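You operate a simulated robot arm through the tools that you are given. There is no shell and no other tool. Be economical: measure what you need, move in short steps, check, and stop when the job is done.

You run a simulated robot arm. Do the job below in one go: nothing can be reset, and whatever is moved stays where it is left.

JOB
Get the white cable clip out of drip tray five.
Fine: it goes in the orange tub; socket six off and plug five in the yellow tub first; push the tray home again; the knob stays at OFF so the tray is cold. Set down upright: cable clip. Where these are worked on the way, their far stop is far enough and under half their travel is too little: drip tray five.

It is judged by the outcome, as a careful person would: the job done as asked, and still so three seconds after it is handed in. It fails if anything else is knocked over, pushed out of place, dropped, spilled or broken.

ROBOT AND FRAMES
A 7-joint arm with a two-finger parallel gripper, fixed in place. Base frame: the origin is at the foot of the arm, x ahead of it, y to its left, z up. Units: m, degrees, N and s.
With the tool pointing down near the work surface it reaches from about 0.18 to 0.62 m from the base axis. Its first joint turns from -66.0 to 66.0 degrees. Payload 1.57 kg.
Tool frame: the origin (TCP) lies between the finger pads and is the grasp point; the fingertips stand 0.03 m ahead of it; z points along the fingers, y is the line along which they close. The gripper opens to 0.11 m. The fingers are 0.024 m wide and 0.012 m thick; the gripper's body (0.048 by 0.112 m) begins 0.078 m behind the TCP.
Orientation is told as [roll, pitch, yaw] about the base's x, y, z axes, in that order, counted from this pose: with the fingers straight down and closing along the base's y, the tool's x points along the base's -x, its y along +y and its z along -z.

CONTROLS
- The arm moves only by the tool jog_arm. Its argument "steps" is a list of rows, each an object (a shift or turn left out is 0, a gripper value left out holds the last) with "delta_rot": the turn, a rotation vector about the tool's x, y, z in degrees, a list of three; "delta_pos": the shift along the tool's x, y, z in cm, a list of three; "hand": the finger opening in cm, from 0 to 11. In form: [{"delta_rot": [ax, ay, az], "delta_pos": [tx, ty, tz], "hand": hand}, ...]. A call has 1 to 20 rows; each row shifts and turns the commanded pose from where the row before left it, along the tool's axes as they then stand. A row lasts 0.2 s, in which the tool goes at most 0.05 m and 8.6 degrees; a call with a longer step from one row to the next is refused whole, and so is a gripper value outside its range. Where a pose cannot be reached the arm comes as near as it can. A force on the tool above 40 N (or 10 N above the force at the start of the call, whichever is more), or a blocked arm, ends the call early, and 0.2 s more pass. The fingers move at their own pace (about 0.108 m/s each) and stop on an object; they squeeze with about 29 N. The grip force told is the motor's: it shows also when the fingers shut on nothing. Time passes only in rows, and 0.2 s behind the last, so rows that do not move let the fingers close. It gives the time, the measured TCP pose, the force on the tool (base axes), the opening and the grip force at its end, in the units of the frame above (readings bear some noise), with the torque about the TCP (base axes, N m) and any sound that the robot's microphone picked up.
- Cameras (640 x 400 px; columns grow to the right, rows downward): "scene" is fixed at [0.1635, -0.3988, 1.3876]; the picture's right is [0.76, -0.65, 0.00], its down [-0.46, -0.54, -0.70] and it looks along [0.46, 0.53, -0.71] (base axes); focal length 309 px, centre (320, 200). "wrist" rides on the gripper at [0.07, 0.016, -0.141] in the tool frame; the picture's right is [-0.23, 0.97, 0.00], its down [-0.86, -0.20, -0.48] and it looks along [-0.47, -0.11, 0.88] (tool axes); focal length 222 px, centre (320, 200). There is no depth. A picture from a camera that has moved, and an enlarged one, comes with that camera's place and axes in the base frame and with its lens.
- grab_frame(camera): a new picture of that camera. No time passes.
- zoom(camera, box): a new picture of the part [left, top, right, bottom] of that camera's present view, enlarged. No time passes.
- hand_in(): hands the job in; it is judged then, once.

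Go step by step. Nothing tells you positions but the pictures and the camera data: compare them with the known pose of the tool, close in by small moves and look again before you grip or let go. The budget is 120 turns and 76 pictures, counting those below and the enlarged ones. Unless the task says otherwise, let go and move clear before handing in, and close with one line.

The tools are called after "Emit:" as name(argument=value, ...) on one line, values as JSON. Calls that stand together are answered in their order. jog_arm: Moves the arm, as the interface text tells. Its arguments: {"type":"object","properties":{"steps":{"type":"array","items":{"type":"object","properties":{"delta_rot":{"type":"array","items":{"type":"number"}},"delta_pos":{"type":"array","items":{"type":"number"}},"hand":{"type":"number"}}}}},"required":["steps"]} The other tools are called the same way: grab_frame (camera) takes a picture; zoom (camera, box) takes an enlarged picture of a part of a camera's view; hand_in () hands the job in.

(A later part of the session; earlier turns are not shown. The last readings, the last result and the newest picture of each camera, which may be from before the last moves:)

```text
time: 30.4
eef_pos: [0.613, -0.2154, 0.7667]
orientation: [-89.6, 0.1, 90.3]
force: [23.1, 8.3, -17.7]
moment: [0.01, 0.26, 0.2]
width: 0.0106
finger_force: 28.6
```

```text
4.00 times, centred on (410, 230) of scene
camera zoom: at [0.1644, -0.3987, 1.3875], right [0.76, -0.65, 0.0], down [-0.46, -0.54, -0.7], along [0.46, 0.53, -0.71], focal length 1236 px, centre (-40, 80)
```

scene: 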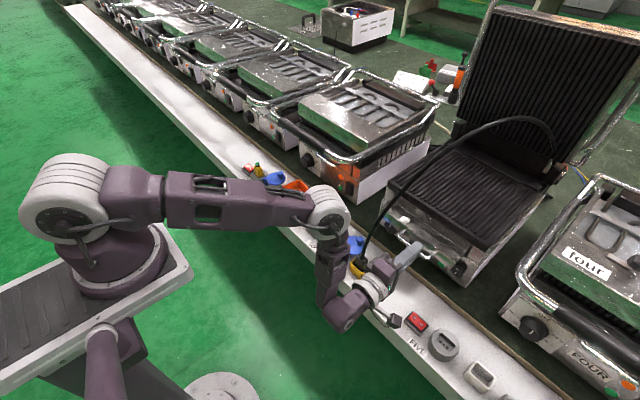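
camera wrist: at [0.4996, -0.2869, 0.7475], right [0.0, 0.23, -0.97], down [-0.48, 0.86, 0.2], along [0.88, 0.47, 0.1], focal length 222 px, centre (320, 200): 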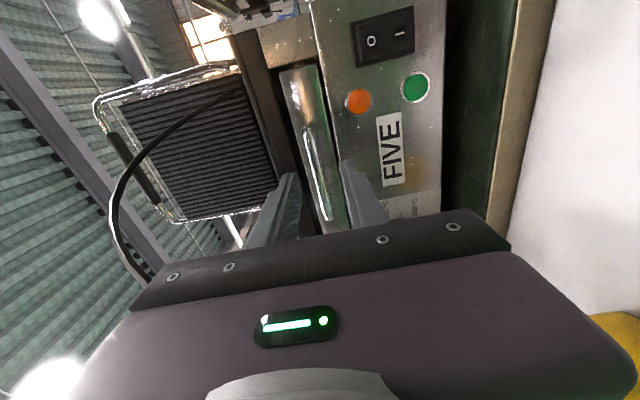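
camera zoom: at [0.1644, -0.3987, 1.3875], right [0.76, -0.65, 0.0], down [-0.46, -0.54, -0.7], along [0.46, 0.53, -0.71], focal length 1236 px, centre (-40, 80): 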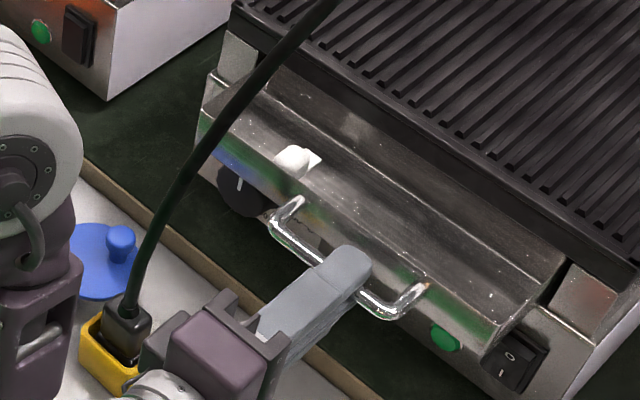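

The white clip sits in the tray near the front at about (0.70, -0.13). I'll pull 2.5 cm further to clear half travel comfortably while watching the force and the cable.

Emit:
jog_arm(steps=[{"delta_pos": [0, 0, -0.7]}, {"delta_pos": [0, 0, -0.6]}, {"delta_pos": [0, 0, -0.6]}, {"delta_pos": [0, 0, -0.6]}, {}])

Emit:
zoom(camera="scene", box=[350, 180, 470, 280])

Emit:
grab_frame(camera="wrist")

```text
time: 31.6
eef_pos: [0.5875, -0.2177, 0.7691]
orientation: [-89.8, 0.1, 89.9]
force: [0.7, 0.7, 0.0]
moment: [0.01, 0.01, -0.02]
width: 0.0
finger_force: 20.8
```

```text
4.00 times, centred on (410, 230) of scene
camera zoom: at [0.1635, -0.3988, 1.3876], right [0.76, -0.65, 0.0], down [-0.46, -0.54, -0.7], along [0.46, 0.53, -0.71], focal length 1236 px, centre (-40, 80)
```

zoom: 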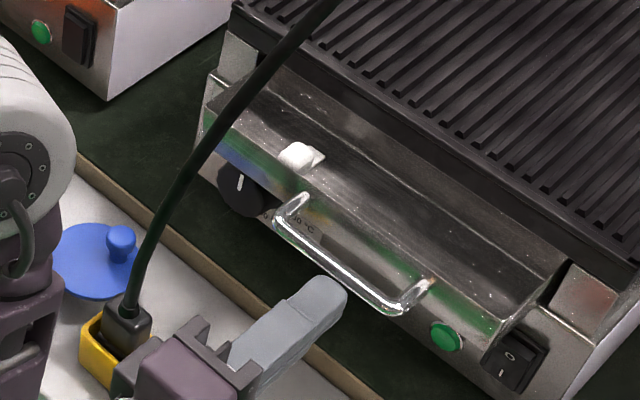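

```text
27 pictures are left
camera wrist: at [0.446, -0.2877, 0.7514], right [0.0, 0.23, -0.97], down [-0.48, 0.86, 0.2], along [0.88, 0.47, 0.1], focal length 222 px, centre (320, 200)
```

wrist: 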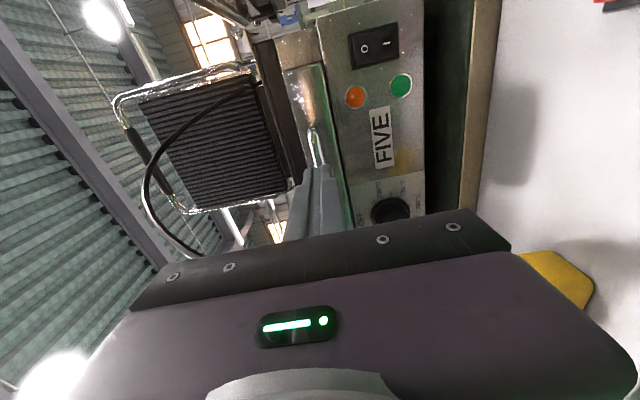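

The tray reached its far stop after about 7.4 cm and the fingers slid off the bar with the tray left open, which is fine. I'll retreat, raise and reorient to approach the clip from above and from the -y side, away from the cable.

Emit:
jog_arm(steps=[{"delta_pos": [0, 0, -4]}, {"delta_pos": [0, 0, -4]}, {"delta_pos": [0, 0, -4]}, {"delta_pos": [0, -4, 0]}, {"delta_pos": [0, -4, 0]}, {"delta_pos": [0, -4, 0]}, {"delta_pos": [0, -3, 0]}, {"delta_rot": [0, 0, 8.2]}, {"delta_rot": [0, 0, 8.2]}, {"delta_rot": [0, 0, 8.2]}, {"delta_rot": [0, 0, 8.2]}, {"delta_rot": [0, 0, 8.2]}, {"delta_rot": [0, 0, 8.2]}, {"delta_rot": [0, 0, 8.2]}, {"delta_rot": [0, 0, 8.2]}, {"delta_rot": [0, 0, 8.2]}, {"delta_rot": [0, 0, 8.2]}, {"delta_rot": [0, 0, 8]}, {}])

Emit:
jog_arm(steps=[{"delta_rot": [0, 8.4, 0], "hand": 4}, {"delta_rot": [0, 8.4, 0]}, {"delta_rot": [0, 8.4, 0]}, {"delta_rot": [0, 8.4, 0]}, {"delta_rot": [0, 8.4, 0]}, {"delta_rot": [0, 8, 0]}, {"delta_rot": [-4.82, 0, -5.75]}, {"delta_rot": [-4.82, 0, -5.75]}, {"delta_rot": [-4.82, 0, -5.75]}, {"delta_rot": [-4.82, 0, -5.75]}, {"delta_rot": [-4.82, 0, -5.75]}, {"delta_rot": [-4.82, 0, -5.75]}, {}])

Emit:
grab_frame(camera="wrist")

Emit:
zoom(camera="scene", box=[390, 205, 430, 235])

```text
time: 35.6
eef_pos: [0.4667, -0.2173, 0.9181]
orientation: [3.3, -89.8, -3.3]
force: [0.6, -0.9, 0.1]
moment: [-0.01, -0.01, 0.0]
width: 0.0
finger_force: 21.5
```

```text
time: 38.4
eef_pos: [0.4682, -0.2174, 0.9178]
orientation: [0.2, -39.8, 45.0]
force: [0.4, 0.0, 0.1]
moment: [0.0, -0.03, 0.02]
width: 0.0402
finger_force: 0.1
```

```text
26 pictures are left
camera wrist: at [0.3548, -0.3081, 0.9814], right [-0.57, 0.81, 0.15], down [0.39, 0.11, 0.91], along [0.73, 0.58, -0.38], focal length 222 px, centre (320, 200)
```

wrist: 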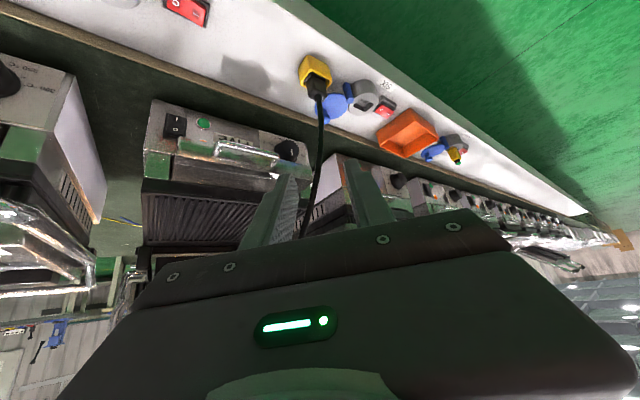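

```text
13.33 times, centred on (410, 220) of scene
camera zoom: at [0.1635, -0.3988, 1.3876], right [0.76, -0.65, 0.0], down [-0.46, -0.54, -0.7], along [0.46, 0.53, -0.71], focal length 4120 px, centre (-880, -67)
```

zoom: 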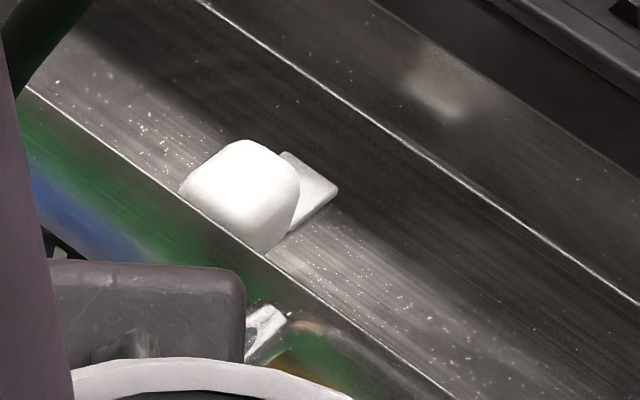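

The clip has a rounded body near the tray's front wall with a flat tab. Re-examining the cable, it rises steeply and leans toward -y, so the clip is on the +y side of it. I'll zoom on the clip from this second viewpoint to pin it down.

Emit:
zoom(camera="wrist", box=[240, 60, 360, 240])

```text
2.22 times, centred on (300, 150) of wrist
camera zoom: at [0.3548, -0.3081, 0.9814], right [-0.57, 0.81, 0.15], down [0.39, 0.11, 0.91], along [0.73, 0.58, -0.38], focal length 494 px, centre (364, 311)
```

zoom: 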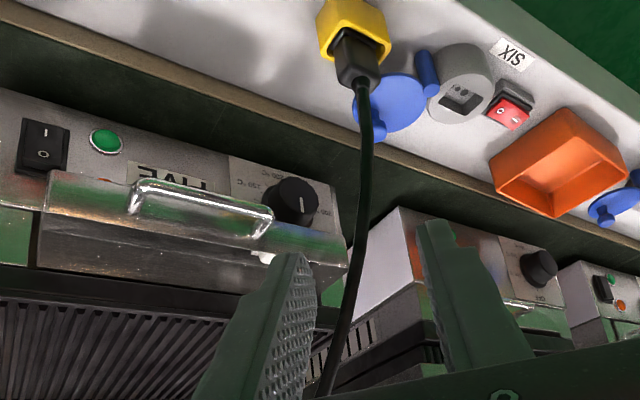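

From the +y side the hand would be clear of the cable. I'll turn the tool there and take a careful look at the clip, the tray wall and the cable.

Emit:
jog_arm(steps=[{"delta_rot": [5.19, 0, 6.19]}, {"delta_rot": [5.19, 0, 6.19]}, {"delta_rot": [5.19, 0, 6.19]}, {"delta_rot": [5.19, 0, 6.19]}, {"delta_rot": [5.19, 0, 6.19]}, {"delta_rot": [5.19, 0, 6.19]}, {"delta_rot": [5.19, 0, 6.19]}, {"delta_rot": [5.19, 0, 6.19]}, {"delta_rot": [5.19, 0, 6.19]}, {"delta_rot": [5.19, 0, 6.19]}, {"delta_rot": [5.19, 0, 6.19]}, {"delta_rot": [5.19, 0, 6.19]}, {"delta_rot": [5.19, 0, 6.19]}, {}])

Emit:
jog_arm(steps=[{"delta_pos": [2.84, 1.48, -2.78]}, {"delta_pos": [2.84, 1.48, -2.78]}, {"delta_pos": [2.84, 1.48, -2.78]}, {"delta_pos": [2.84, 1.48, -2.78]}, {"delta_pos": [-0.95, 3.46, 1.98]}, {"delta_pos": [-0.95, 3.46, 1.98]}, {"delta_pos": [-0.95, 3.46, 1.98]}, {"delta_pos": [-0.95, 3.46, 1.98]}, {"delta_pos": [-0.95, 3.46, 1.98], "hand": 6}, {}, {}])

Emit:
grab_frame(camera="wrist")

Emit:
grab_frame(camera="scene")

```text
time: 41.4
eef_pos: [0.468, -0.2171, 0.919]
orientation: [-0.1, -40.0, -59.9]
force: [-0.3, -0.6, 0.2]
moment: [-0.03, -0.01, -0.02]
width: 0.0399
finger_force: 0.0
```

```text
time: 43.8
eef_pos: [0.6386, -0.0519, 0.8856]
orientation: [-0.2, -40.0, -59.8]
force: [0.0, 0.1, 0.0]
moment: [0.02, -0.02, 0.0]
width: 0.0601
finger_force: 0.1
```

```text
23 pictures are left
camera wrist: at [0.5818, 0.0821, 0.9475], right [0.93, 0.34, 0.14], down [0.0, -0.4, 0.92], along [0.37, -0.85, -0.37], focal length 222 px, centre (320, 200)
```

wrist: 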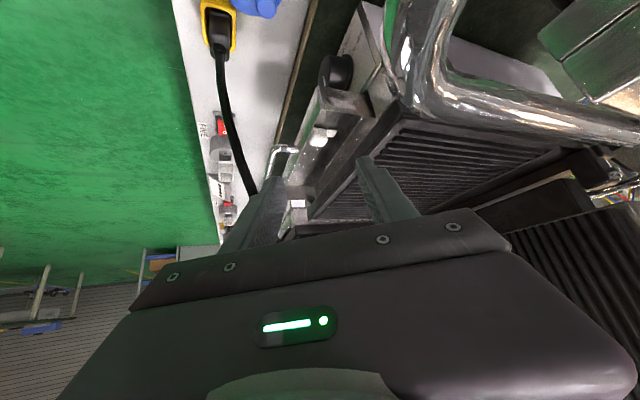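

```text
22 pictures are left
```

scene: 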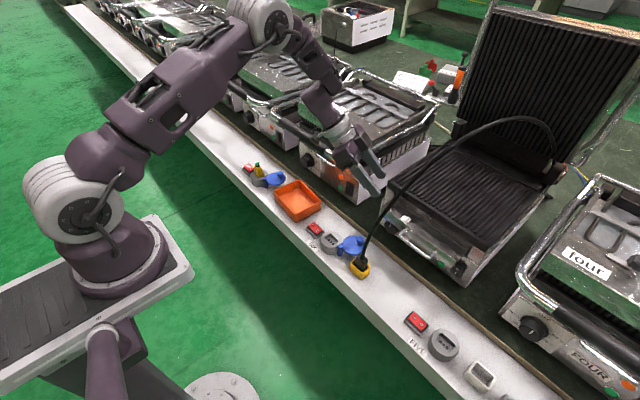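

The clip is visible from the +y side now, with the cable well off on the far side. The chrome handle of grill six is to the right and must be kept clear. I'll zoom in on the clip.

Emit:
zoom(camera="wrist", box=[200, 40, 420, 220])

Emit:
zoom(camera="wrist", box=[270, 95, 360, 165])

```text
2.22 times, centred on (310, 130) of wrist
camera zoom: at [0.5818, 0.0821, 0.9475], right [0.93, 0.34, 0.14], down [0.0, -0.4, 0.92], along [0.37, -0.85, -0.37], focal length 494 px, centre (342, 356)
```

zoom: 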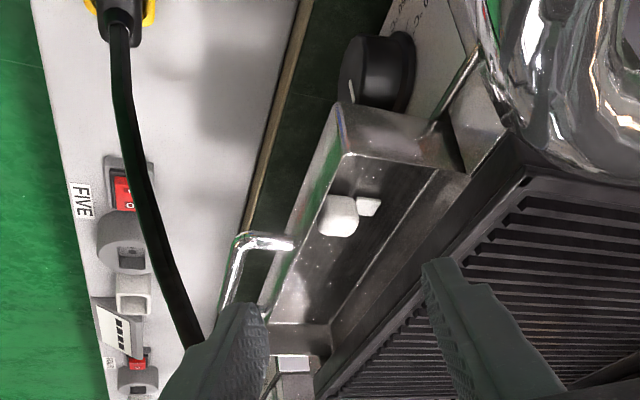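

```text
5.71 times, centred on (315, 130) of wrist
camera zoom: at [0.5818, 0.0821, 0.9475], right [0.93, 0.34, 0.14], down [0.0, -0.4, 0.92], along [0.37, -0.85, -0.37], focal length 1269 px, centre (349, 600)
```

zoom: 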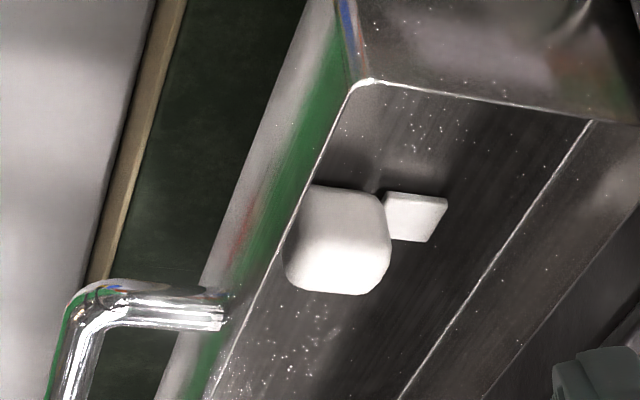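

Now the geometry is clear: the clip's hump spans x 0.680–0.701, y -0.147 to -0.122, top z 0.767, and is only about 12 mm behind the tray's front wall (x 0.668). The cable and grill six's handle block good grips there. I'll go back to the -y side, hook the closed fingertips gently behind the hump and draw it along the tray toward -y, where there is room to grip it.

Emit:
jog_arm(steps=[{"delta_pos": [0.95, -3.46, -1.98], "hand": 0}, {"delta_pos": [0.95, -3.46, -1.98]}, {"delta_pos": [0.95, -3.46, -1.98]}, {"delta_pos": [0.95, -3.46, -1.98]}, {"delta_pos": [0.95, -3.46, -1.98]}, {"delta_pos": [-2.84, -1.48, 2.78]}, {"delta_pos": [-2.84, -1.48, 2.78]}, {"delta_pos": [-2.84, -1.48, 2.78]}, {"delta_pos": [-2.84, -1.48, 2.78]}, {}])

Emit:
jog_arm(steps=[{"delta_rot": [-5.14, 0, -6.13]}, {"delta_rot": [-5.14, 0, -6.13]}, {"delta_rot": [-5.14, 0, -6.13]}, {"delta_rot": [-5.14, 0, -6.13]}, {"delta_rot": [-5.14, 0, -6.13]}, {"delta_rot": [-5.14, 0, -6.13]}, {"delta_rot": [-5.14, 0, -6.13]}, {"delta_rot": [-5.14, 0, -6.13]}, {"delta_rot": [-5.14, 0, -6.13]}, {"delta_rot": [-5.14, 0, -6.13]}, {"delta_rot": [-5.14, 0, -6.13]}, {"delta_rot": [-5.14, 0, -6.13]}, {"delta_rot": [-5.14, 0, -6.13]}, {"delta_rot": [-5.14, 0, -6.13]}, {"delta_rot": [-5.14, 0, -6.13]}, {"delta_rot": [0, -5, 0]}, {"delta_rot": [0, -5, 0]}, {}])

```text
time: 46.0
eef_pos: [0.4678, -0.2198, 0.9188]
orientation: [-0.3, -39.9, -59.7]
force: [-0.2, -0.2, 1.0]
moment: [-0.01, 0.01, 0.01]
width: 0.0
finger_force: 20.9
```

```text
time: 49.8
eef_pos: [0.4685, -0.2166, 0.9178]
orientation: [0.2, -50.0, 59.9]
force: [0.4, 0.5, 0.3]
moment: [-0.03, 0.0, 0.02]
width: 0.0
finger_force: 21.2
```

The tool now heads in from the -y side with the fingers closed. I'll move to a hover with the tips just above and beyond the hump and check both views.

Emit:
jog_arm(steps=[{"delta_pos": [0.16, -3.7, 1.665]}, {"delta_pos": [0.16, -3.7, 1.665]}, {"delta_pos": [0.16, -3.7, 1.665]}, {"delta_pos": [0.16, -3.7, 1.665]}, {"delta_pos": [-1.4, 0.21, 3.61]}, {"delta_pos": [-1.4, 0.21, 3.61]}, {"delta_pos": [-1.4, 0.21, 3.61]}, {"delta_pos": [-1.4, 0.21, 3.61]}, {}, {}])

Emit:
zoom(camera="wrist", box=[220, 60, 420, 220])

Emit:
zoom(camera="scene", box=[350, 160, 470, 260])

```text
time: 52.0
eef_pos: [0.6843, -0.1198, 0.8193]
orientation: [0.2, -49.9, 59.7]
force: [-0.1, 0.8, 0.3]
moment: [0.0, -0.02, 0.0]
width: 0.0002
finger_force: 21.1
```

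```text
2.50 times, centred on (320, 140) of wrist
camera zoom: at [0.5942, -0.2445, 0.8561], right [-0.77, 0.61, 0.18], down [0.27, 0.06, 0.96], along [0.58, 0.79, -0.21], focal length 555 px, centre (320, 350)
```

zoom: 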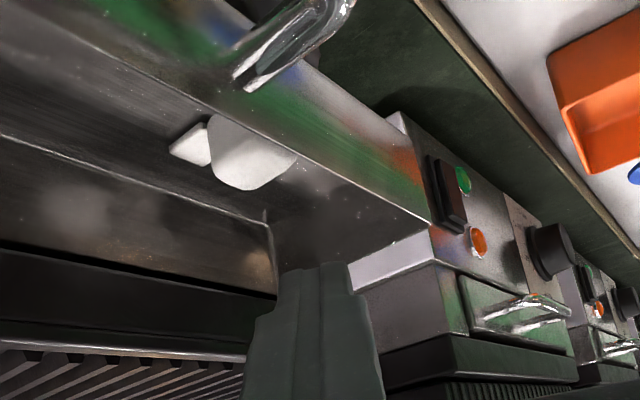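

```text
4.00 times, centred on (410, 210) of scene
camera zoom: at [0.1635, -0.3988, 1.3876], right [0.76, -0.65, 0.0], down [-0.46, -0.54, -0.7], along [0.46, 0.53, -0.71], focal length 1236 px, centre (-40, 160)
```

zoom: 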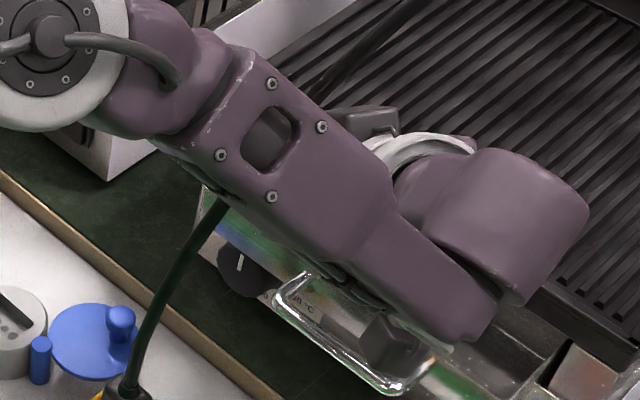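

The tip position matches my model: straight down it lands about 15 mm beyond the hump's +y face, and the cable is undisturbed. I'll lower 3.4 cm in small steps.

Emit:
jog_arm(steps=[{"delta_pos": [0.77, 0, 0.64]}, {"delta_pos": [0.77, 0, 0.64]}, {"delta_pos": [0.5, 0, 0.42]}, {"delta_pos": [0.31, 0, 0.26]}, {"delta_pos": [0.23, 0, 0.19]}, {}])

Emit:
zoom(camera="wrist", box=[220, 60, 420, 220])

```text
time: 53.4
eef_pos: [0.686, -0.1211, 0.7871]
orientation: [0.1, -49.8, 59.9]
force: [-0.8, 0.6, 14.1]
moment: [-0.06, 0.25, 0.03]
width: 0.0001
finger_force: 21.1
```

```text
2.50 times, centred on (320, 140) of wrist
camera zoom: at [0.5955, -0.2447, 0.824], right [-0.77, 0.61, 0.17], down [0.27, 0.06, 0.96], along [0.58, 0.79, -0.21], focal length 555 px, centre (320, 350)
```

zoom: 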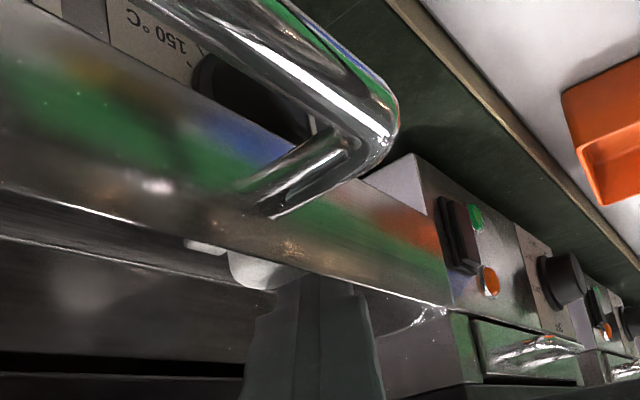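

The 14 N upward push and its moment place the contact at x ≈ 0.668, so the finger is resting on the tray's front wall. I'll lift 4 mm, shift 6 mm toward +x, and settle slightly lower.

Emit:
jog_arm(steps=[{"delta_pos": [-0.31, 0, -0.26]}, {"delta_pos": [-0.19, -0.52, 0.23]}, {"delta_pos": [0.15, 0, 0.13]}, {}])

```text
time: 54.4
eef_pos: [0.6911, -0.1203, 0.7885]
orientation: [0.3, -49.8, 59.8]
force: [0.2, -0.3, 0.6]
moment: [-0.01, -0.02, 0.03]
width: 0.0001
finger_force: 21.4
```

It's free now with the tip edge at z ≈ 0.760, below the hump's top. I'll lower 2 mm more and draw slowly toward -y by 3 cm first.

Emit:
jog_arm(steps=[{"delta_pos": [0.15, 0, 0.13]}, {"delta_pos": [0.28, -0.25, -0.33]}, {"delta_pos": [0.28, -0.25, -0.33]}, {"delta_pos": [0.28, -0.25, -0.33]}, {"delta_pos": [0.28, -0.25, -0.33]}, {"delta_pos": [0.28, -0.25, -0.33]}, {"delta_pos": [0.28, -0.25, -0.33]}, {}])

Emit:
zoom(camera="wrist", box=[220, 60, 420, 220])

```text
time: 56.2
eef_pos: [0.6803, -0.1405, 0.7894]
orientation: [0.3, -49.8, 59.8]
force: [1.1, 1.1, 1.2]
moment: [0.01, -0.01, -0.01]
width: 0.0
finger_force: 21.2
out of reach, approached as far as the arm can: row 3, 5, 6
```

```text
2.50 times, centred on (320, 140) of wrist
camera zoom: at [0.5908, -0.2641, 0.8275], right [-0.77, 0.61, 0.18], down [0.27, 0.06, 0.96], along [0.58, 0.79, -0.21], focal length 555 px, centre (320, 350)
```

zoom: 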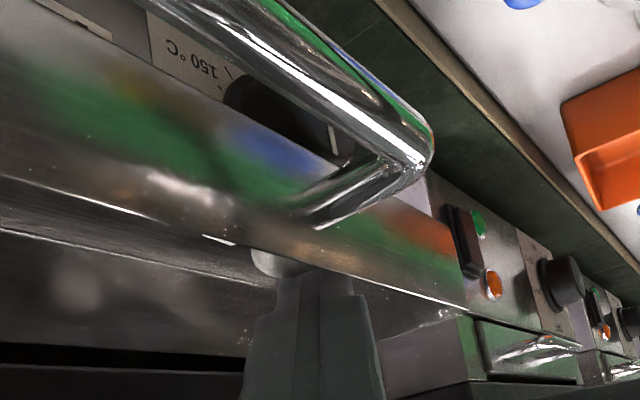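

The drag has begun and the clip follows, but this orientation is at the arm's reach limit. I'll swing the heading by -15° (wrist closer to the base, still clear of the cable) and keep drawing.

Emit:
jog_arm(steps=[{"delta_rot": [3.83, 0, 3.21]}, {"delta_rot": [3.83, 0, 3.21]}, {"delta_rot": [3.83, 0, 3.21]}, {}])

Emit:
zoom(camera="wrist", box=[220, 60, 420, 220])

```text
time: 57.4
eef_pos: [0.6941, -0.1502, 0.7892]
orientation: [0.2, -50.2, 51.2]
force: [0.6, 5.0, 9.5]
moment: [0.02, -0.05, 0.0]
width: 0.0003
finger_force: 21.2
out of reach, approached as far as the arm can: row 1, 2, 3
stopped in row 4: the force on the tool passed its limit at 41 N (the readings are from after the stop); the commanded pose is now the measured one
```

```text
2.50 times, centred on (320, 140) of wrist
camera zoom: at [0.5871, -0.2595, 0.825], right [-0.67, 0.72, 0.18], down [0.27, 0.01, 0.96], along [0.69, 0.69, -0.2], focal length 555 px, centre (320, 350)
```

zoom: 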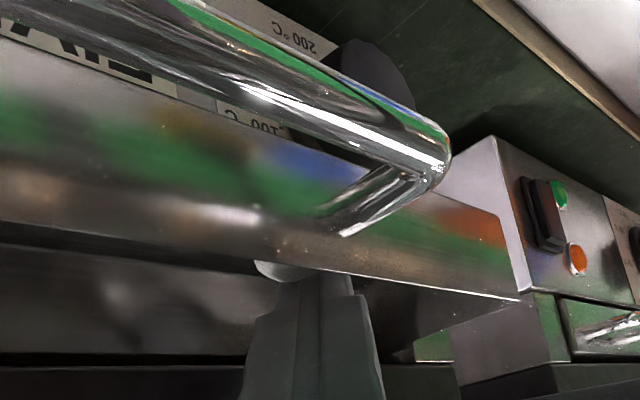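

A brief 41 N contact stopped the move, with the tool pressing slightly on the clip. I'll lift straight up and inspect where the clip is.

Emit:
jog_arm(steps=[{"delta_pos": [-0.77, 0, -0.64]}, {"delta_pos": [-1.53, 0, -1.29]}, {"delta_pos": [-1.53, 0, -1.29]}, {"delta_pos": [-1.53, 0, -1.29]}, {}])

Emit:
zoom(camera="wrist", box=[220, 60, 420, 220])

```text
time: 58.6
eef_pos: [0.7059, -0.1595, 0.845]
orientation: [0.2, -50.2, 51.1]
force: [-0.5, 0.3, 0.2]
moment: [0.01, 0.02, 0.02]
width: 0.0001
finger_force: 21.8
out of reach, approached as far as the arm can: row 1, 2, 3, 4
```

```text
2.50 times, centred on (320, 140) of wrist
camera zoom: at [0.5985, -0.2686, 0.8812], right [-0.67, 0.72, 0.18], down [0.27, 0.02, 0.96], along [0.69, 0.69, -0.21], focal length 555 px, centre (320, 350)
```

zoom: 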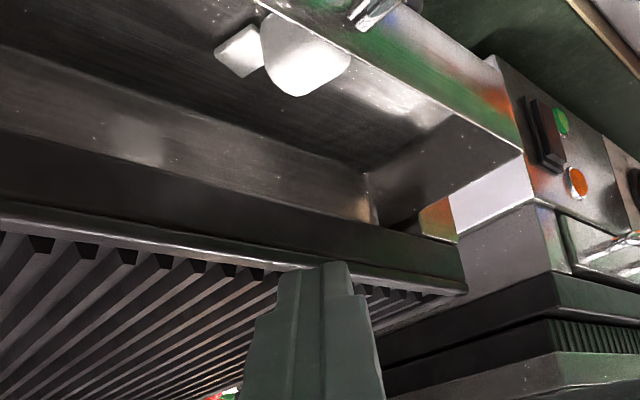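

The clip is still upright and moved about 3.3 cm to around (0.693, -0.167). I'll re-orient to a steeper, less swung pose (heading 45°, 40° tilt), which is within reach and clears the wall, and read the pose before hooking again.

Emit:
jog_arm(steps=[{"delta_pos": [-0.5, 0, -0.42]}, {"delta_rot": [0, 5, 0]}, {"delta_rot": [0, 5.2, 0]}, {"delta_rot": [3.95, 0, 4.72]}, {}, {}])

```text
time: 60.0
eef_pos: [0.7212, -0.1678, 0.8482]
orientation: [0.4, -39.7, 45.0]
force: [-0.2, -0.2, 0.2]
moment: [-0.03, -0.02, 0.0]
width: 0.0
finger_force: 21.5
out of reach, approached as far as the arm can: row 2, 4
```

The tool is now at heading 45° and tilt 40°. I'll move to hover beyond the clip's +y side, then check the pose.

Emit:
jog_arm(steps=[{"delta_pos": [0, 2.5, 0]}, {"delta_pos": [0, 2.5, 0]}, {"delta_pos": [1.15, 0, 1.18]}, {"delta_pos": [1.15, 0, 1.18]}, {}, {}])

Emit:
zoom(camera="wrist", box=[220, 60, 420, 220])

```text
time: 60.6
eef_pos: [0.7273, -0.1613, 0.8457]
orientation: [-0.3, -39.9, 45.0]
force: [-3.9, -1.1, 6.0]
moment: [-0.05, 0.11, 0.04]
width: 0.0
finger_force: 20.6
out of reach, approached as far as the arm can: row 1, 2
stopped in row 3: the force on the tool passed its limit at 79 N (the readings are from after the stop); the commanded pose is now the measured one
```

```text
2.50 times, centred on (320, 140) of wrist
camera zoom: at [0.6141, -0.2512, 0.9083], right [-0.56, 0.82, 0.14], down [0.38, 0.11, 0.92], along [0.73, 0.57, -0.37], focal length 555 px, centre (320, 350)
```

zoom: 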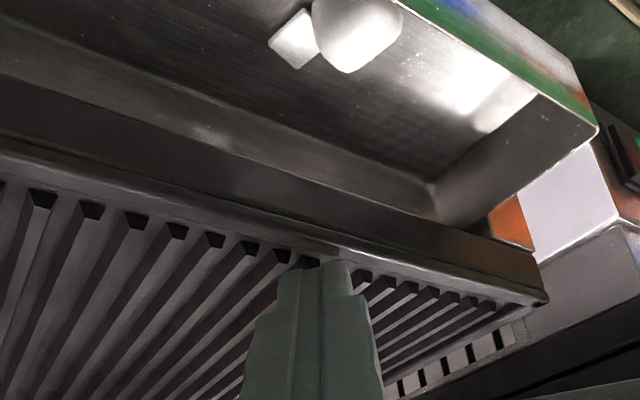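

The tip touched the edge of the grill plate because the out-of-reach moves had let the pose drift; the commanded pose is now reset to the measured one. I'll lift clear and move back toward the tray in small steps, checking the pose.

Emit:
jog_arm(steps=[{"delta_pos": [-0.64, 0, -0.77]}, {"delta_pos": [0.54, 0, -0.45]}, {"delta_pos": [0.54, 0, -0.45]}, {"delta_pos": [1.08, 0, -0.9]}, {}])

```text
time: 61.8
eef_pos: [0.715, -0.1851, 0.8531]
orientation: [-0.1, -39.9, 44.9]
force: [0.1, 0.8, 0.1]
moment: [0.01, 0.0, -0.03]
width: 0.0
finger_force: 21.4
out of reach, approached as far as the arm can: row 2, 4
```

Still near the reach limit, so I'll pull straight back in x by 5 cm and recheck.

Emit:
jog_arm(steps=[{"delta_pos": [0.81, 1.06, -0.68]}, {"delta_pos": [0.81, 1.06, -0.68]}, {"delta_pos": [0.81, 1.06, -0.68]}, {"delta_pos": [0.27, 0.35, -0.23]}, {}, {}])

Emit:
grab_frame(camera="scene")

```text
time: 63.2
eef_pos: [0.7009, -0.206, 0.8471]
orientation: [-0.2, -39.8, 44.9]
force: [0.1, -0.2, -0.6]
moment: [-0.05, 0.02, -0.01]
width: 0.0
finger_force: 20.9
out of reach, approached as far as the arm can: row 1, 2, 3, 4
```

```text
12 pictures are left
```

scene: 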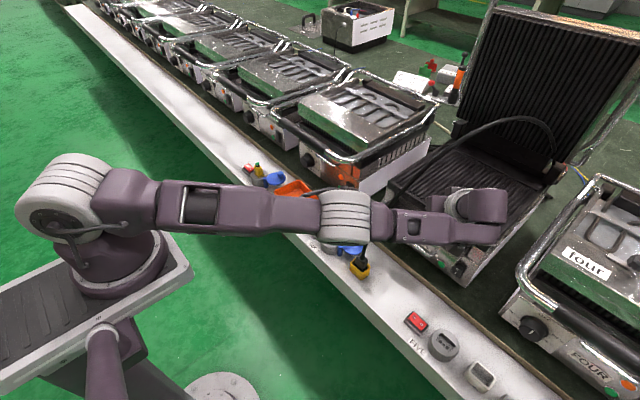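

The arm is stretched to its limit in this heading. I'll shift toward -y, away from the cable, and turn the heading back toward the arm's own direction, which should relieve it, then retreat.

Emit:
jog_arm(steps=[{"delta_pos": [1.62, -2.12, -1.36]}, {"delta_pos": [1.62, -2.12, -1.36]}, {"delta_rot": [4.5, 0, 5.36]}, {"delta_rot": [4.5, 0, 5.36]}, {"delta_rot": [4.5, 0, 5.36]}, {"delta_rot": [4.5, 0, 5.36]}, {}, {}])

```text
time: 64.1
eef_pos: [0.715, -0.216, 0.8445]
orientation: [0.7, -39.9, 36.2]
force: [-26.4, 2.7, 18.8]
moment: [0.15, 0.6, 0.11]
width: 0.0003
finger_force: 21.3
out of reach, approached as far as the arm can: row 1, 2, 3, 4
stopped in row 4: the force on the tool passed its limit at 70 N (the readings are from after the stop); the commanded pose is now the measured one
```

The tip brushed the plate again while the arm slid along its reach limit. I'll back off purely along the tool axis (up and back) and watch the pose.

Emit:
jog_arm(steps=[{"delta_pos": [0, 0, -1.5]}, {"delta_pos": [0, 0, -1.5]}, {}])

```text
time: 64.9
eef_pos: [0.7091, -0.233, 0.8659]
orientation: [0.7, -39.8, 36.2]
force: [-0.6, 0.5, 0.9]
moment: [-0.09, -0.02, 0.01]
width: 0.0002
finger_force: 21.3
out of reach, approached as far as the arm can: row 1, 2
```

I'm clear of the plate again. I'll try going straight up and turning the heading toward the arm's radial direction to unfold the arm.

Emit:
jog_arm(steps=[{"delta_pos": [-1.29, 0, -1.53]}, {"delta_pos": [-1.29, 0, -1.53]}, {"delta_pos": [-1.29, 0, -1.53]}, {"delta_rot": [3.86, 0, 4.6]}, {"delta_rot": [3.86, 0, 4.6]}, {}])

```text
time: 66.3
eef_pos: [0.7365, -0.2508, 0.9252]
orientation: [0.6, -39.6, 24.3]
force: [-0.3, 0.1, -0.2]
moment: [-0.01, 0.03, -0.01]
width: 0.0
finger_force: 21.5
out of reach, approached as far as the arm can: row 2, 4, 5
```

The elbow has gone straight and the arm is caught at full stretch. I'll command a clear inward retreat, staying on the -y side of the cable, with pauses so it can fold again.

Emit:
jog_arm(steps=[{"delta_pos": [2.81, -0.15, -3.09]}, {"delta_pos": [2.81, -0.15, -3.09]}, {"delta_pos": [2.81, -0.15, -3.09]}, {"delta_pos": [2.81, -0.15, -3.09]}, {}, {}, {}, {}])

Emit:
grab_frame(camera="scene")

```text
time: 68.1
eef_pos: [0.6367, -0.3682, 0.9486]
orientation: [0.6, -39.6, 24.3]
force: [-0.8, -0.4, -0.8]
moment: [0.01, 0.01, 0.01]
width: 0.0
finger_force: 21.5
out of reach, approached as far as the arm can: row 1, 2, 3, 4
```

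```text
11 pictures are left
```

scene: 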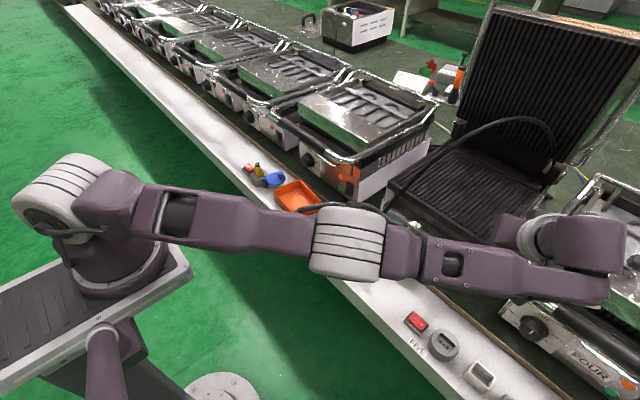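

The arm only slides along its stretched limit because the command is too far inside. I'll first bring the command back to the measured pose, then walk inward in very small steps so the elbow can bend.

Emit:
jog_arm(steps=[{"delta_pos": [-1.32, -3.25, 1.11]}, {"delta_pos": [-1.32, -3.25, 1.11]}, {"delta_pos": [-1.32, -3.25, 1.11]}, {}, {}, {"delta_pos": [0.17, 0.55, -0.15]}, {}, {"delta_pos": [0.17, 0.55, -0.15]}, {}, {"delta_pos": [0.17, 0.55, -0.15]}, {}, {"delta_pos": [0.17, 0.55, -0.15]}, {}, {"delta_pos": [0.17, 0.55, -0.15]}, {}])

```text
time: 71.3
eef_pos: [0.6548, -0.3522, 0.9458]
orientation: [0.6, -39.6, 24.3]
force: [0.8, 0.8, -0.8]
moment: [0.0, 0.01, -0.04]
width: 0.0
finger_force: 21.6
out of reach, approached as far as the arm can: row 1, 2, 3, 6, 8, 10, 12, 14
```

Idle rows do not re-solve the pose, so I'll raise for clearance, turn the heading to the arm's own radial direction, and then retreat radially, which should require the elbow to bend normally.

Emit:
jog_arm(steps=[{"delta_pos": [-2.57, 0, -3.06]}, {"delta_pos": [-2.57, 0, -3.06]}, {"delta_rot": [4.95, 0, 5.9]}, {"delta_rot": [4.95, 0, 5.9]}, {"delta_rot": [4.95, 0, 5.9]}, {"delta_rot": [4.95, 0, 5.9]}, {"delta_rot": [4.95, 0, 5.9]}, {"delta_rot": [4.95, 0, 5.9]}, {"delta_rot": [4.95, 0, 5.9]}, {}])

```text
time: 73.5
eef_pos: [0.6563, -0.3509, 1.0257]
orientation: [-0.2, -39.5, -29.3]
force: [0.5, -0.6, -0.1]
moment: [-0.01, 0.0, -0.03]
width: 0.0
finger_force: 20.8
```

That freed it: the pose is tracked again at (0.656, -0.351, 1.026). I'll retreat radially to a safe spot in front of the rail.

Emit:
jog_arm(steps=[{"delta_pos": [3.69, 0.38, -1.47]}, {"delta_pos": [3.69, 0.38, -1.47]}, {"delta_pos": [3.69, 0.38, -1.47]}, {"delta_pos": [3.69, 0.38, -1.47]}, {"delta_pos": [3.69, 0.38, -1.47]}, {"delta_pos": [3.69, 0.38, -1.47]}, {}])

Emit:
grab_frame(camera="scene")

```text
time: 75.1
eef_pos: [0.4679, -0.2208, 0.9532]
orientation: [0.0, -39.6, -29.2]
force: [0.6, 0.2, 0.2]
moment: [0.02, 0.0, 0.05]
width: 0.0
finger_force: 21.3
```

```text
10 pictures are left
```

scene: 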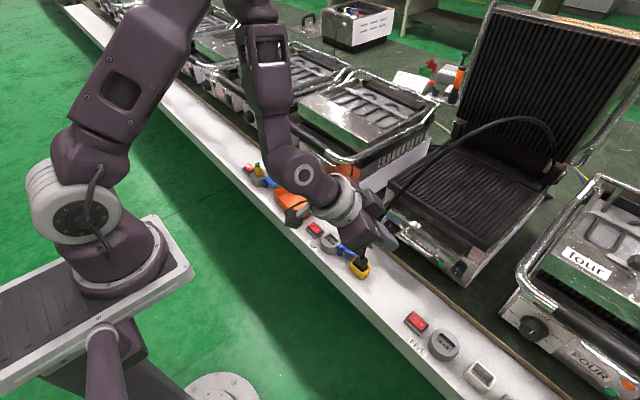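

Everything else looks in place and the arm is folded normally again. I'll zoom on the clip's current position and orientation.

Emit:
zoom(camera="scene", box=[380, 205, 440, 245])

```text
10.00 times, centred on (410, 225) of scene
camera zoom: at [0.1635, -0.3988, 1.3876], right [0.76, -0.65, 0.0], down [-0.46, -0.54, -0.7], along [0.46, 0.53, -0.71], focal length 3090 px, centre (-580, -50)
```

zoom: 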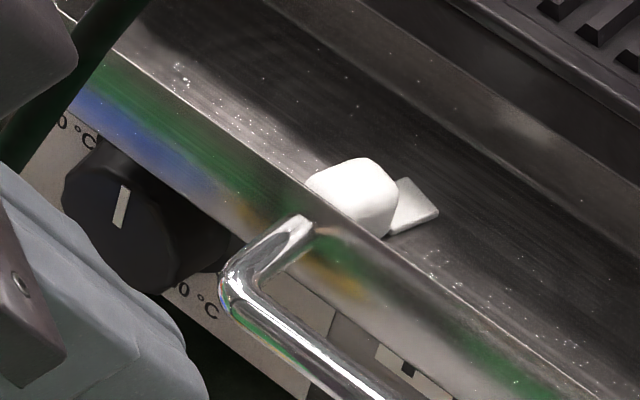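

The clip now sits at about (0.694, -0.167), nearly square to the tray and upright. A grasp with heading 25°, tilt 30°, approached along the tool axis, clears both the wall and the cable; I'll set that orientation and move to the start of the approach line.

Emit:
jog_arm(steps=[{"delta_rot": [-4.93, 0, -5.96], "hand": 3.7}, {"delta_rot": [-4.93, 0, -5.96]}, {"delta_rot": [-4.93, 0, -5.96]}, {"delta_rot": [-4.93, 0, -5.96]}, {"delta_rot": [-4.93, 0, -5.96]}, {"delta_rot": [-4.93, 0, -5.96]}, {"delta_rot": [-4.93, 0, -5.96]}, {"delta_rot": [0, 4.8, 0]}, {"delta_rot": [0, 4.8, 0]}, {"delta_pos": [-2.8, -1.15, 0.09]}, {"delta_pos": [-2.8, -1.15, 0.09]}, {"delta_pos": [-2.8, -1.15, 0.09]}, {"delta_pos": [-2.8, -1.15, 0.09]}, {}, {}])

```text
time: 78.3
eef_pos: [0.5767, -0.2228, 1.0058]
orientation: [0.1, -30.0, 24.8]
force: [-0.1, -0.5, -0.3]
moment: [0.0, -0.02, -0.02]
width: 0.0369
finger_force: 0.0
```

The pose is tracked exactly. I'll advance 16 cm along the tool axis and look.

Emit:
jog_arm(steps=[{"delta_pos": [0, 0, 4]}, {"delta_pos": [0, 0, 4]}, {"delta_pos": [0, 0, 4]}, {"delta_pos": [0, 0, 4]}, {}, {}])

Emit:
zoom(camera="wrist", box=[220, 40, 420, 220])

```text
time: 79.7
eef_pos: [0.6505, -0.1889, 0.8661]
orientation: [0.0, -29.8, 24.9]
force: [0.6, 0.7, 0.8]
moment: [-0.01, 0.02, 0.05]
width: 0.037
finger_force: 0.1
```

```text
2.22 times, centred on (320, 130) of wrist
camera zoom: at [0.5254, -0.2296, 0.9533], right [-0.23, 0.97, 0.11], down [0.54, 0.03, 0.84], along [0.81, 0.26, -0.53], focal length 494 px, centre (320, 356)
```

zoom: 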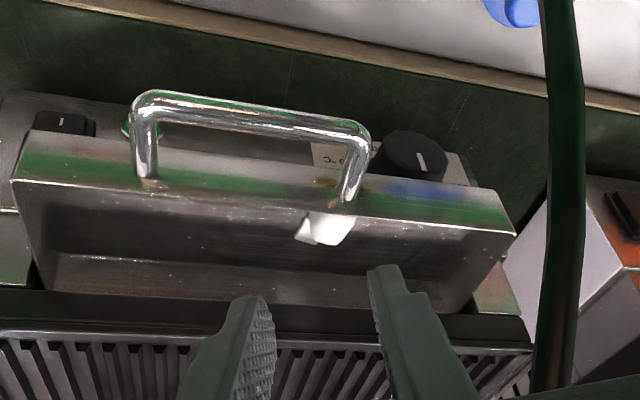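

The clip lines up between the fingers as predicted and the cable stays well clear of the hand. I'll make the last approach along the axis, slowing at the end.

Emit:
jog_arm(steps=[{"delta_pos": [-0.06, 0.2, 3]}, {"delta_pos": [-0.06, 0.16, 3]}, {"delta_pos": [0, 0, 1.2]}, {"delta_pos": [0, 0, 0.8]}, {"delta_pos": [0, 0, 0.5]}, {}])

Emit:
zoom(camera="wrist", box=[250, 80, 400, 220])

```text
time: 80.5
eef_pos: [0.6866, -0.1715, 0.8145]
orientation: [-0.6, -30.8, 25.1]
force: [-0.6, -0.5, 5.5]
moment: [0.08, 0.04, 0.06]
width: 0.0363
finger_force: 0.1
stopped in row 4: the force on the tool passed its limit at 52 N (the readings are from after the stop); the commanded pose is now the measured one
```

```text
2.86 times, centred on (325, 150) of wrist
camera zoom: at [0.5604, -0.2118, 0.8985], right [-0.23, 0.97, 0.11], down [0.52, 0.03, 0.85], along [0.82, 0.26, -0.51], focal length 635 px, centre (306, 343)
```

zoom: 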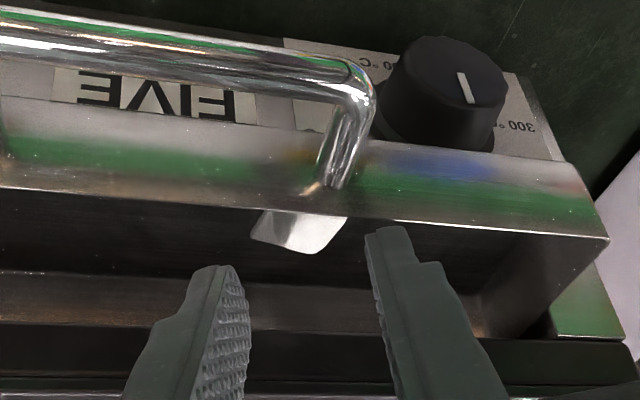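

The +c finger touched down near (0.68, -0.157), most likely on the hump's corner, and the clip seems to have shifted about 1 cm toward +x. I'll back off along the axis and re-measure the clip.

Emit:
jog_arm(steps=[{"delta_pos": [0, 0, -3]}, {"delta_pos": [0, 0, -3]}, {}, {}])

Emit:
zoom(camera="wrist", box=[270, 80, 370, 180])

```text
time: 81.5
eef_pos: [0.6583, -0.1842, 0.8654]
orientation: [-0.5, -30.7, 25.1]
force: [0.7, 0.0, -0.3]
moment: [-0.01, 0.03, 0.05]
width: 0.037
finger_force: 0.1
```

```text
4.00 times, centred on (320, 130) of wrist
camera zoom: at [0.532, -0.2242, 0.9498], right [-0.23, 0.97, 0.11], down [0.53, 0.03, 0.85], along [0.82, 0.26, -0.52], focal length 888 px, centre (320, 480)
```

zoom: 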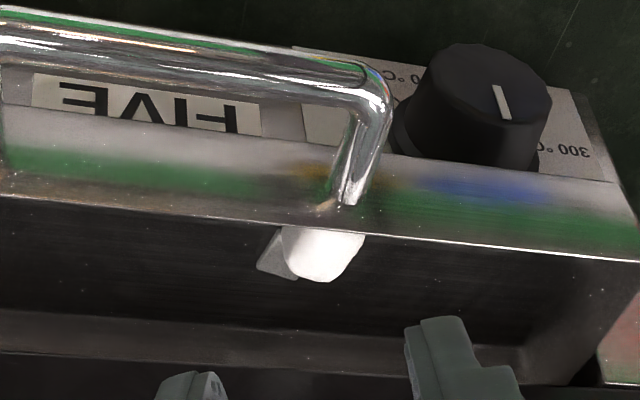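

The tray was nudged in about 1.6 cm (still well past half-open), and the clip stands upright at about (0.7035, -0.162). Before gripping I'll make room: press the closed fingertips lightly on top of the hump and slide it toward -y, a direction in which the tray cannot move.

Emit:
jog_arm(steps=[{"hand": 0}, {"hand": 0}, {"delta_pos": [-0.43, 0.05, 2.3]}, {"delta_pos": [-0.43, 0.05, 2.3]}, {"delta_pos": [-0.43, 0, 2.3]}, {"delta_pos": [0.25, 0, 0.43]}, {"delta_pos": [0.25, 0, 0.43]}, {}])

```text
time: 82.8
eef_pos: [0.6986, -0.1645, 0.814]
orientation: [-0.3, -30.8, 25.3]
force: [-27.6, 3.4, 21.1]
moment: [0.07, 0.01, 0.1]
width: 0.0001
finger_force: 21.5
stopped in row 6: the force on the tool passed its limit at 63 N (the readings are from after the stop); the commanded pose is now the measured one
```

Contact came at z 0.814 with a push in -x: the upper fingertip edge touched the grill's front edge (x ≈ 0.727, z ≈ 0.79). I'll back off and come in along a line 6 mm further out, which passes beneath that edge.

Emit:
jog_arm(steps=[{"delta_pos": [0.65, 0.1, -1.94]}, {"delta_pos": [0.65, 0.1, -1.94]}, {"delta_pos": [0, 0, 1.5]}, {"delta_pos": [0, 0, 1.5]}, {"delta_pos": [0, 0, 1]}, {"delta_pos": [0, 0, 0.5]}, {}])

```text
time: 84.4
eef_pos: [0.6928, -0.1663, 0.8052]
orientation: [-0.5, -31.2, 25.1]
force: [1.7, -5.9, 30.4]
moment: [-0.08, -0.18, -0.01]
width: 0.0003
finger_force: 21.1
```

The fingertips are right on the hump (contact at about (0.697, -0.163), top z ≈ 0.773) but with 30 N. I'll ease off to a light press and slide toward -y.

Emit:
jog_arm(steps=[{"delta_pos": [-0.08, 0, -0.14]}, {"delta_pos": [0.11, -0.27, -0.06]}, {"delta_pos": [0.11, -0.27, -0.06]}, {"delta_pos": [0.11, -0.27, -0.06]}, {}])

```text
time: 85.6
eef_pos: [0.6917, -0.1734, 0.8047]
orientation: [-0.5, -30.9, 25.1]
force: [0.8, 3.6, 33.6]
moment: [0.26, -0.11, 0.02]
width: 0.0
finger_force: 21.1
```

Still pressing 33 N, so I'll ease off by 5 mm and continue sliding 1.2 cm, watching the contact point through the moment.

Emit:
jog_arm(steps=[{"delta_pos": [-0.2, 0, -0.35]}, {"delta_pos": [0.15, -0.36, -0.08]}, {"delta_pos": [0.15, -0.36, -0.08]}, {"delta_pos": [0.15, -0.36, -0.08]}, {}])

```text
time: 86.8
eef_pos: [0.6913, -0.1864, 0.8069]
orientation: [-0.4, -30.6, 25.2]
force: [0.0, -0.2, 0.8]
moment: [-0.02, 0.0, 0.0]
width: 0.0
finger_force: 21.1
```

Contact is gone now. I'll back off along the axis and look at the clip again.

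Emit:
jog_arm(steps=[{"delta_pos": [0, 0, -3], "hand": 3.9}, {"delta_pos": [0, 0, -3]}, {}, {}])

Emit:
zoom(camera="wrist", box=[270, 80, 370, 180])

```text
time: 87.8
eef_pos: [0.6636, -0.1997, 0.8571]
orientation: [-0.5, -30.9, 25.0]
force: [0.4, -0.6, 0.3]
moment: [0.0, 0.01, 0.03]
width: 0.0392
finger_force: 0.0
```

```text
4.00 times, centred on (320, 130) of wrist
camera zoom: at [0.5372, -0.2401, 0.9424], right [-0.23, 0.97, 0.11], down [0.53, 0.03, 0.85], along [0.82, 0.26, -0.52], focal length 888 px, centre (320, 480)
```

zoom: 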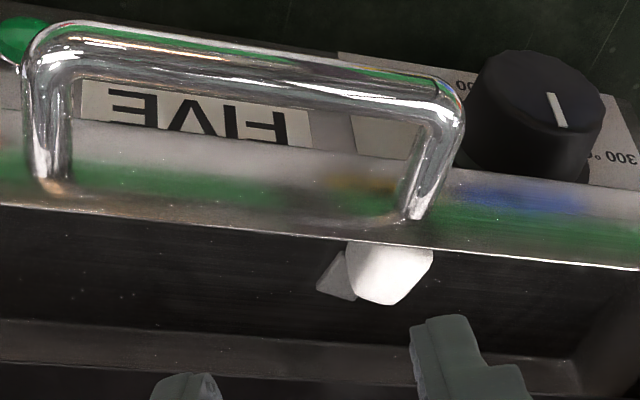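

The clip has not moved (the fingertips slid over it), but it is upright. The earlier hooking worked well, so I'll repeat it from an unfolded arm pose with heading 52°, tilt 42°, going to the start of that approach line first.

Emit:
jog_arm(steps=[{"delta_pos": [0, 0, -4], "hand": 0}, {"delta_pos": [0, 0, -4]}, {"delta_rot": [-3.48, 0, -5.78]}, {"delta_rot": [-3.48, 0, -5.78]}, {"delta_rot": [-3.48, 0, -5.78]}, {"delta_rot": [-3.48, 0, -5.78]}, {"delta_rot": [0, -5.5, 0]}, {"delta_rot": [0, -5.5, 0]}, {"delta_pos": [0.38, -0.17, 3.5]}, {"delta_pos": [0.38, -0.17, 3.5]}, {}, {}])

```text
time: 90.4
eef_pos: [0.6533, -0.1859, 0.8689]
orientation: [-0.2, -41.7, 52.1]
force: [-0.1, 0.1, 0.1]
moment: [0.0, 0.01, 0.0]
width: 0.0001
finger_force: 20.9
```

The pose is tracked well. I'll advance along the axis to the hooking position in decreasing steps.

Emit:
jog_arm(steps=[{"delta_pos": [0, -0.2, 3]}, {"delta_pos": [0, 0, 3]}, {"delta_pos": [0, 0, 2]}, {"delta_pos": [0, 0, 1.2]}, {"delta_pos": [0, 0, 0.6]}, {"delta_pos": [0, 0, 0.3]}, {}])

```text
time: 92.0
eef_pos: [0.6971, -0.1343, 0.7947]
orientation: [-0.1, -41.7, 52.1]
force: [0.7, 0.9, 0.0]
moment: [0.02, 0.02, 0.02]
width: 0.0
finger_force: 21.3
```

No contact, as planned. Now I'll draw toward -y in 3 mm steps.

Emit:
jog_arm(steps=[{"delta_pos": [0.18, -0.18, -0.16]}, {"delta_pos": [0.18, -0.18, -0.16]}, {"delta_pos": [0.18, -0.18, -0.16]}, {"delta_pos": [0.18, -0.18, -0.16]}, {"delta_pos": [0.18, -0.18, -0.16]}, {"delta_pos": [0.18, -0.18, -0.16]}, {}])

```text
time: 93.6
eef_pos: [0.6958, -0.1534, 0.7945]
orientation: [-0.2, -41.7, 52.1]
force: [0.5, -0.4, 0.1]
moment: [0.01, 0.01, 0.02]
width: 0.0001
finger_force: 21.8
```

Tracking is good. I'll swing the heading 10° to stay within reach and keep drawing toward -y.

Emit:
jog_arm(steps=[{"delta_rot": [3.35, 0, 3.72]}, {"delta_rot": [3.35, 0, 3.72]}, {"delta_pos": [0.15, -0.22, -0.13]}, {"delta_pos": [0.15, -0.22, -0.13]}, {"delta_pos": [0.15, -0.22, -0.13]}, {"delta_pos": [0.15, -0.22, -0.13]}, {"delta_pos": [0.15, -0.22, -0.13]}, {"delta_pos": [0.15, -0.22, -0.13]}, {"delta_pos": [0.15, -0.22, -0.13]}, {"delta_pos": [0.15, -0.22, -0.13]}, {}])

```text
time: 96.0
eef_pos: [0.6964, -0.1775, 0.7941]
orientation: [-0.3, -41.7, 42.1]
force: [-0.2, 0.2, 0.4]
moment: [0.02, -0.01, 0.01]
width: 0.0001
finger_force: 21.1
```

Smooth. I'll draw another 2.4 cm at this heading.

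Emit:
jog_arm(steps=[{"delta_pos": [0.15, -0.22, -0.13]}, {"delta_pos": [0.15, -0.22, -0.13]}, {"delta_pos": [0.15, -0.22, -0.13]}, {"delta_pos": [0.15, -0.22, -0.13]}, {"delta_pos": [0.15, -0.22, -0.13]}, {"delta_pos": [0.15, -0.22, -0.13]}, {"delta_pos": [0.15, -0.22, -0.13]}, {"delta_pos": [0.15, -0.22, -0.13]}, {}])

```text
time: 98.0
eef_pos: [0.6973, -0.2008, 0.7943]
orientation: [-0.3, -41.7, 42.1]
force: [-1.1, -0.4, 0.4]
moment: [0.0, 0.0, -0.02]
width: 0.0
finger_force: 21.5
```

The clip should now be near y ≈ -0.21. I'll release, back off along the axis, and turn the tool to face straight ahead (heading 0°, tilt 30°) for the grip, then look.

Emit:
jog_arm(steps=[{"delta_pos": [-0.4, 0.59, 0.36]}, {"delta_pos": [0, 0, -3]}, {"delta_pos": [0, 0, -3.5]}, {"delta_pos": [0, 0, -3.5], "hand": 4}, {"delta_rot": [5.59, 0, 6.27]}, {"delta_rot": [5.59, 0, 6.27]}, {"delta_rot": [5.59, 0, 6.27]}, {"delta_rot": [5.59, 0, 6.27]}, {"delta_rot": [5.59, 0, 6.27]}, {"delta_rot": [0, 5.85, 0]}, {"delta_rot": [0, 5.85, 0]}, {"delta_pos": [0, 2.5, 0]}, {}, {}])

Emit:
zoom(camera="wrist", box=[240, 60, 400, 220])

```text
time: 101.0
eef_pos: [0.6484, -0.2112, 0.8689]
orientation: [-0.3, -30.1, 0.0]
force: [-0.3, -0.2, 0.3]
moment: [0.05, -0.02, -0.02]
width: 0.0399
finger_force: 0.1
```

```text
2.50 times, centred on (320, 140) of wrist
camera zoom: at [0.5166, -0.1947, 0.9549], right [0.2, 0.97, 0.11], down [0.5, -0.2, 0.84], along [0.84, -0.11, -0.52], focal length 555 px, centre (320, 350)
```

zoom: 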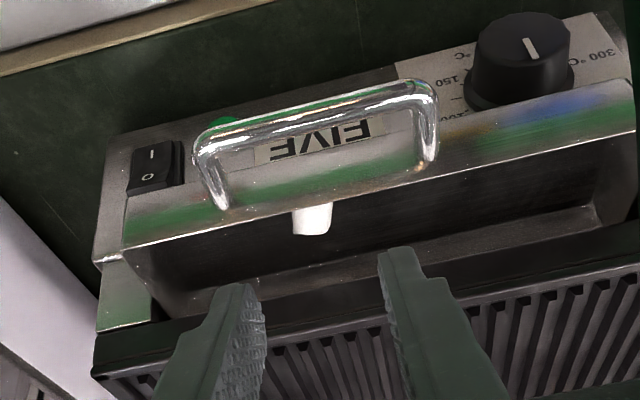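

The clip sits upright at about y = -0.214, centred between the fingers, and the tray front wall leaves a usable overlap. I'll advance 8.9 cm along the axis, slowing at the end.

Emit:
jog_arm(steps=[{"delta_pos": [0, -0.28, 3]}, {"delta_pos": [0, 0, 2.5]}, {"delta_pos": [0, 0, 1.5]}, {"delta_pos": [0, 0, 0.8]}, {"delta_pos": [0, 0, 0.6]}, {"delta_pos": [0, 0, 0.5]}, {}])

```text
time: 101.9
eef_pos: [0.691, -0.2156, 0.8139]
orientation: [-0.3, -31.6, 0.1]
force: [-0.5, -0.3, 4.3]
moment: [0.11, -0.05, 0.05]
width: 0.0403
finger_force: 0.3
stopped in row 4: the force on the tool passed its limit at 48 N (the readings are from after the stop); the commanded pose is now the measured one
```

The +y fingertip met something at about (0.703, -0.19, 0.785). I need one look to see what it is.

Emit:
zoom(camera="wrist", box=[260, 70, 390, 200])

```text
3.08 times, centred on (325, 135) of wrist
camera zoom: at [0.5577, -0.199, 0.897], right [0.2, 0.97, 0.11], down [0.48, -0.2, 0.86], along [0.86, -0.11, -0.51], focal length 684 px, centre (305, 400)
```

zoom: 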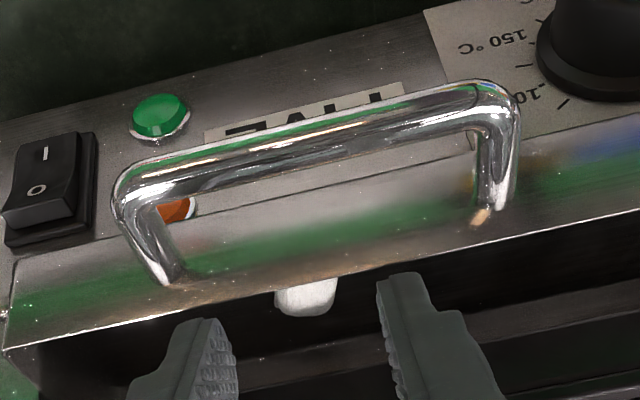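

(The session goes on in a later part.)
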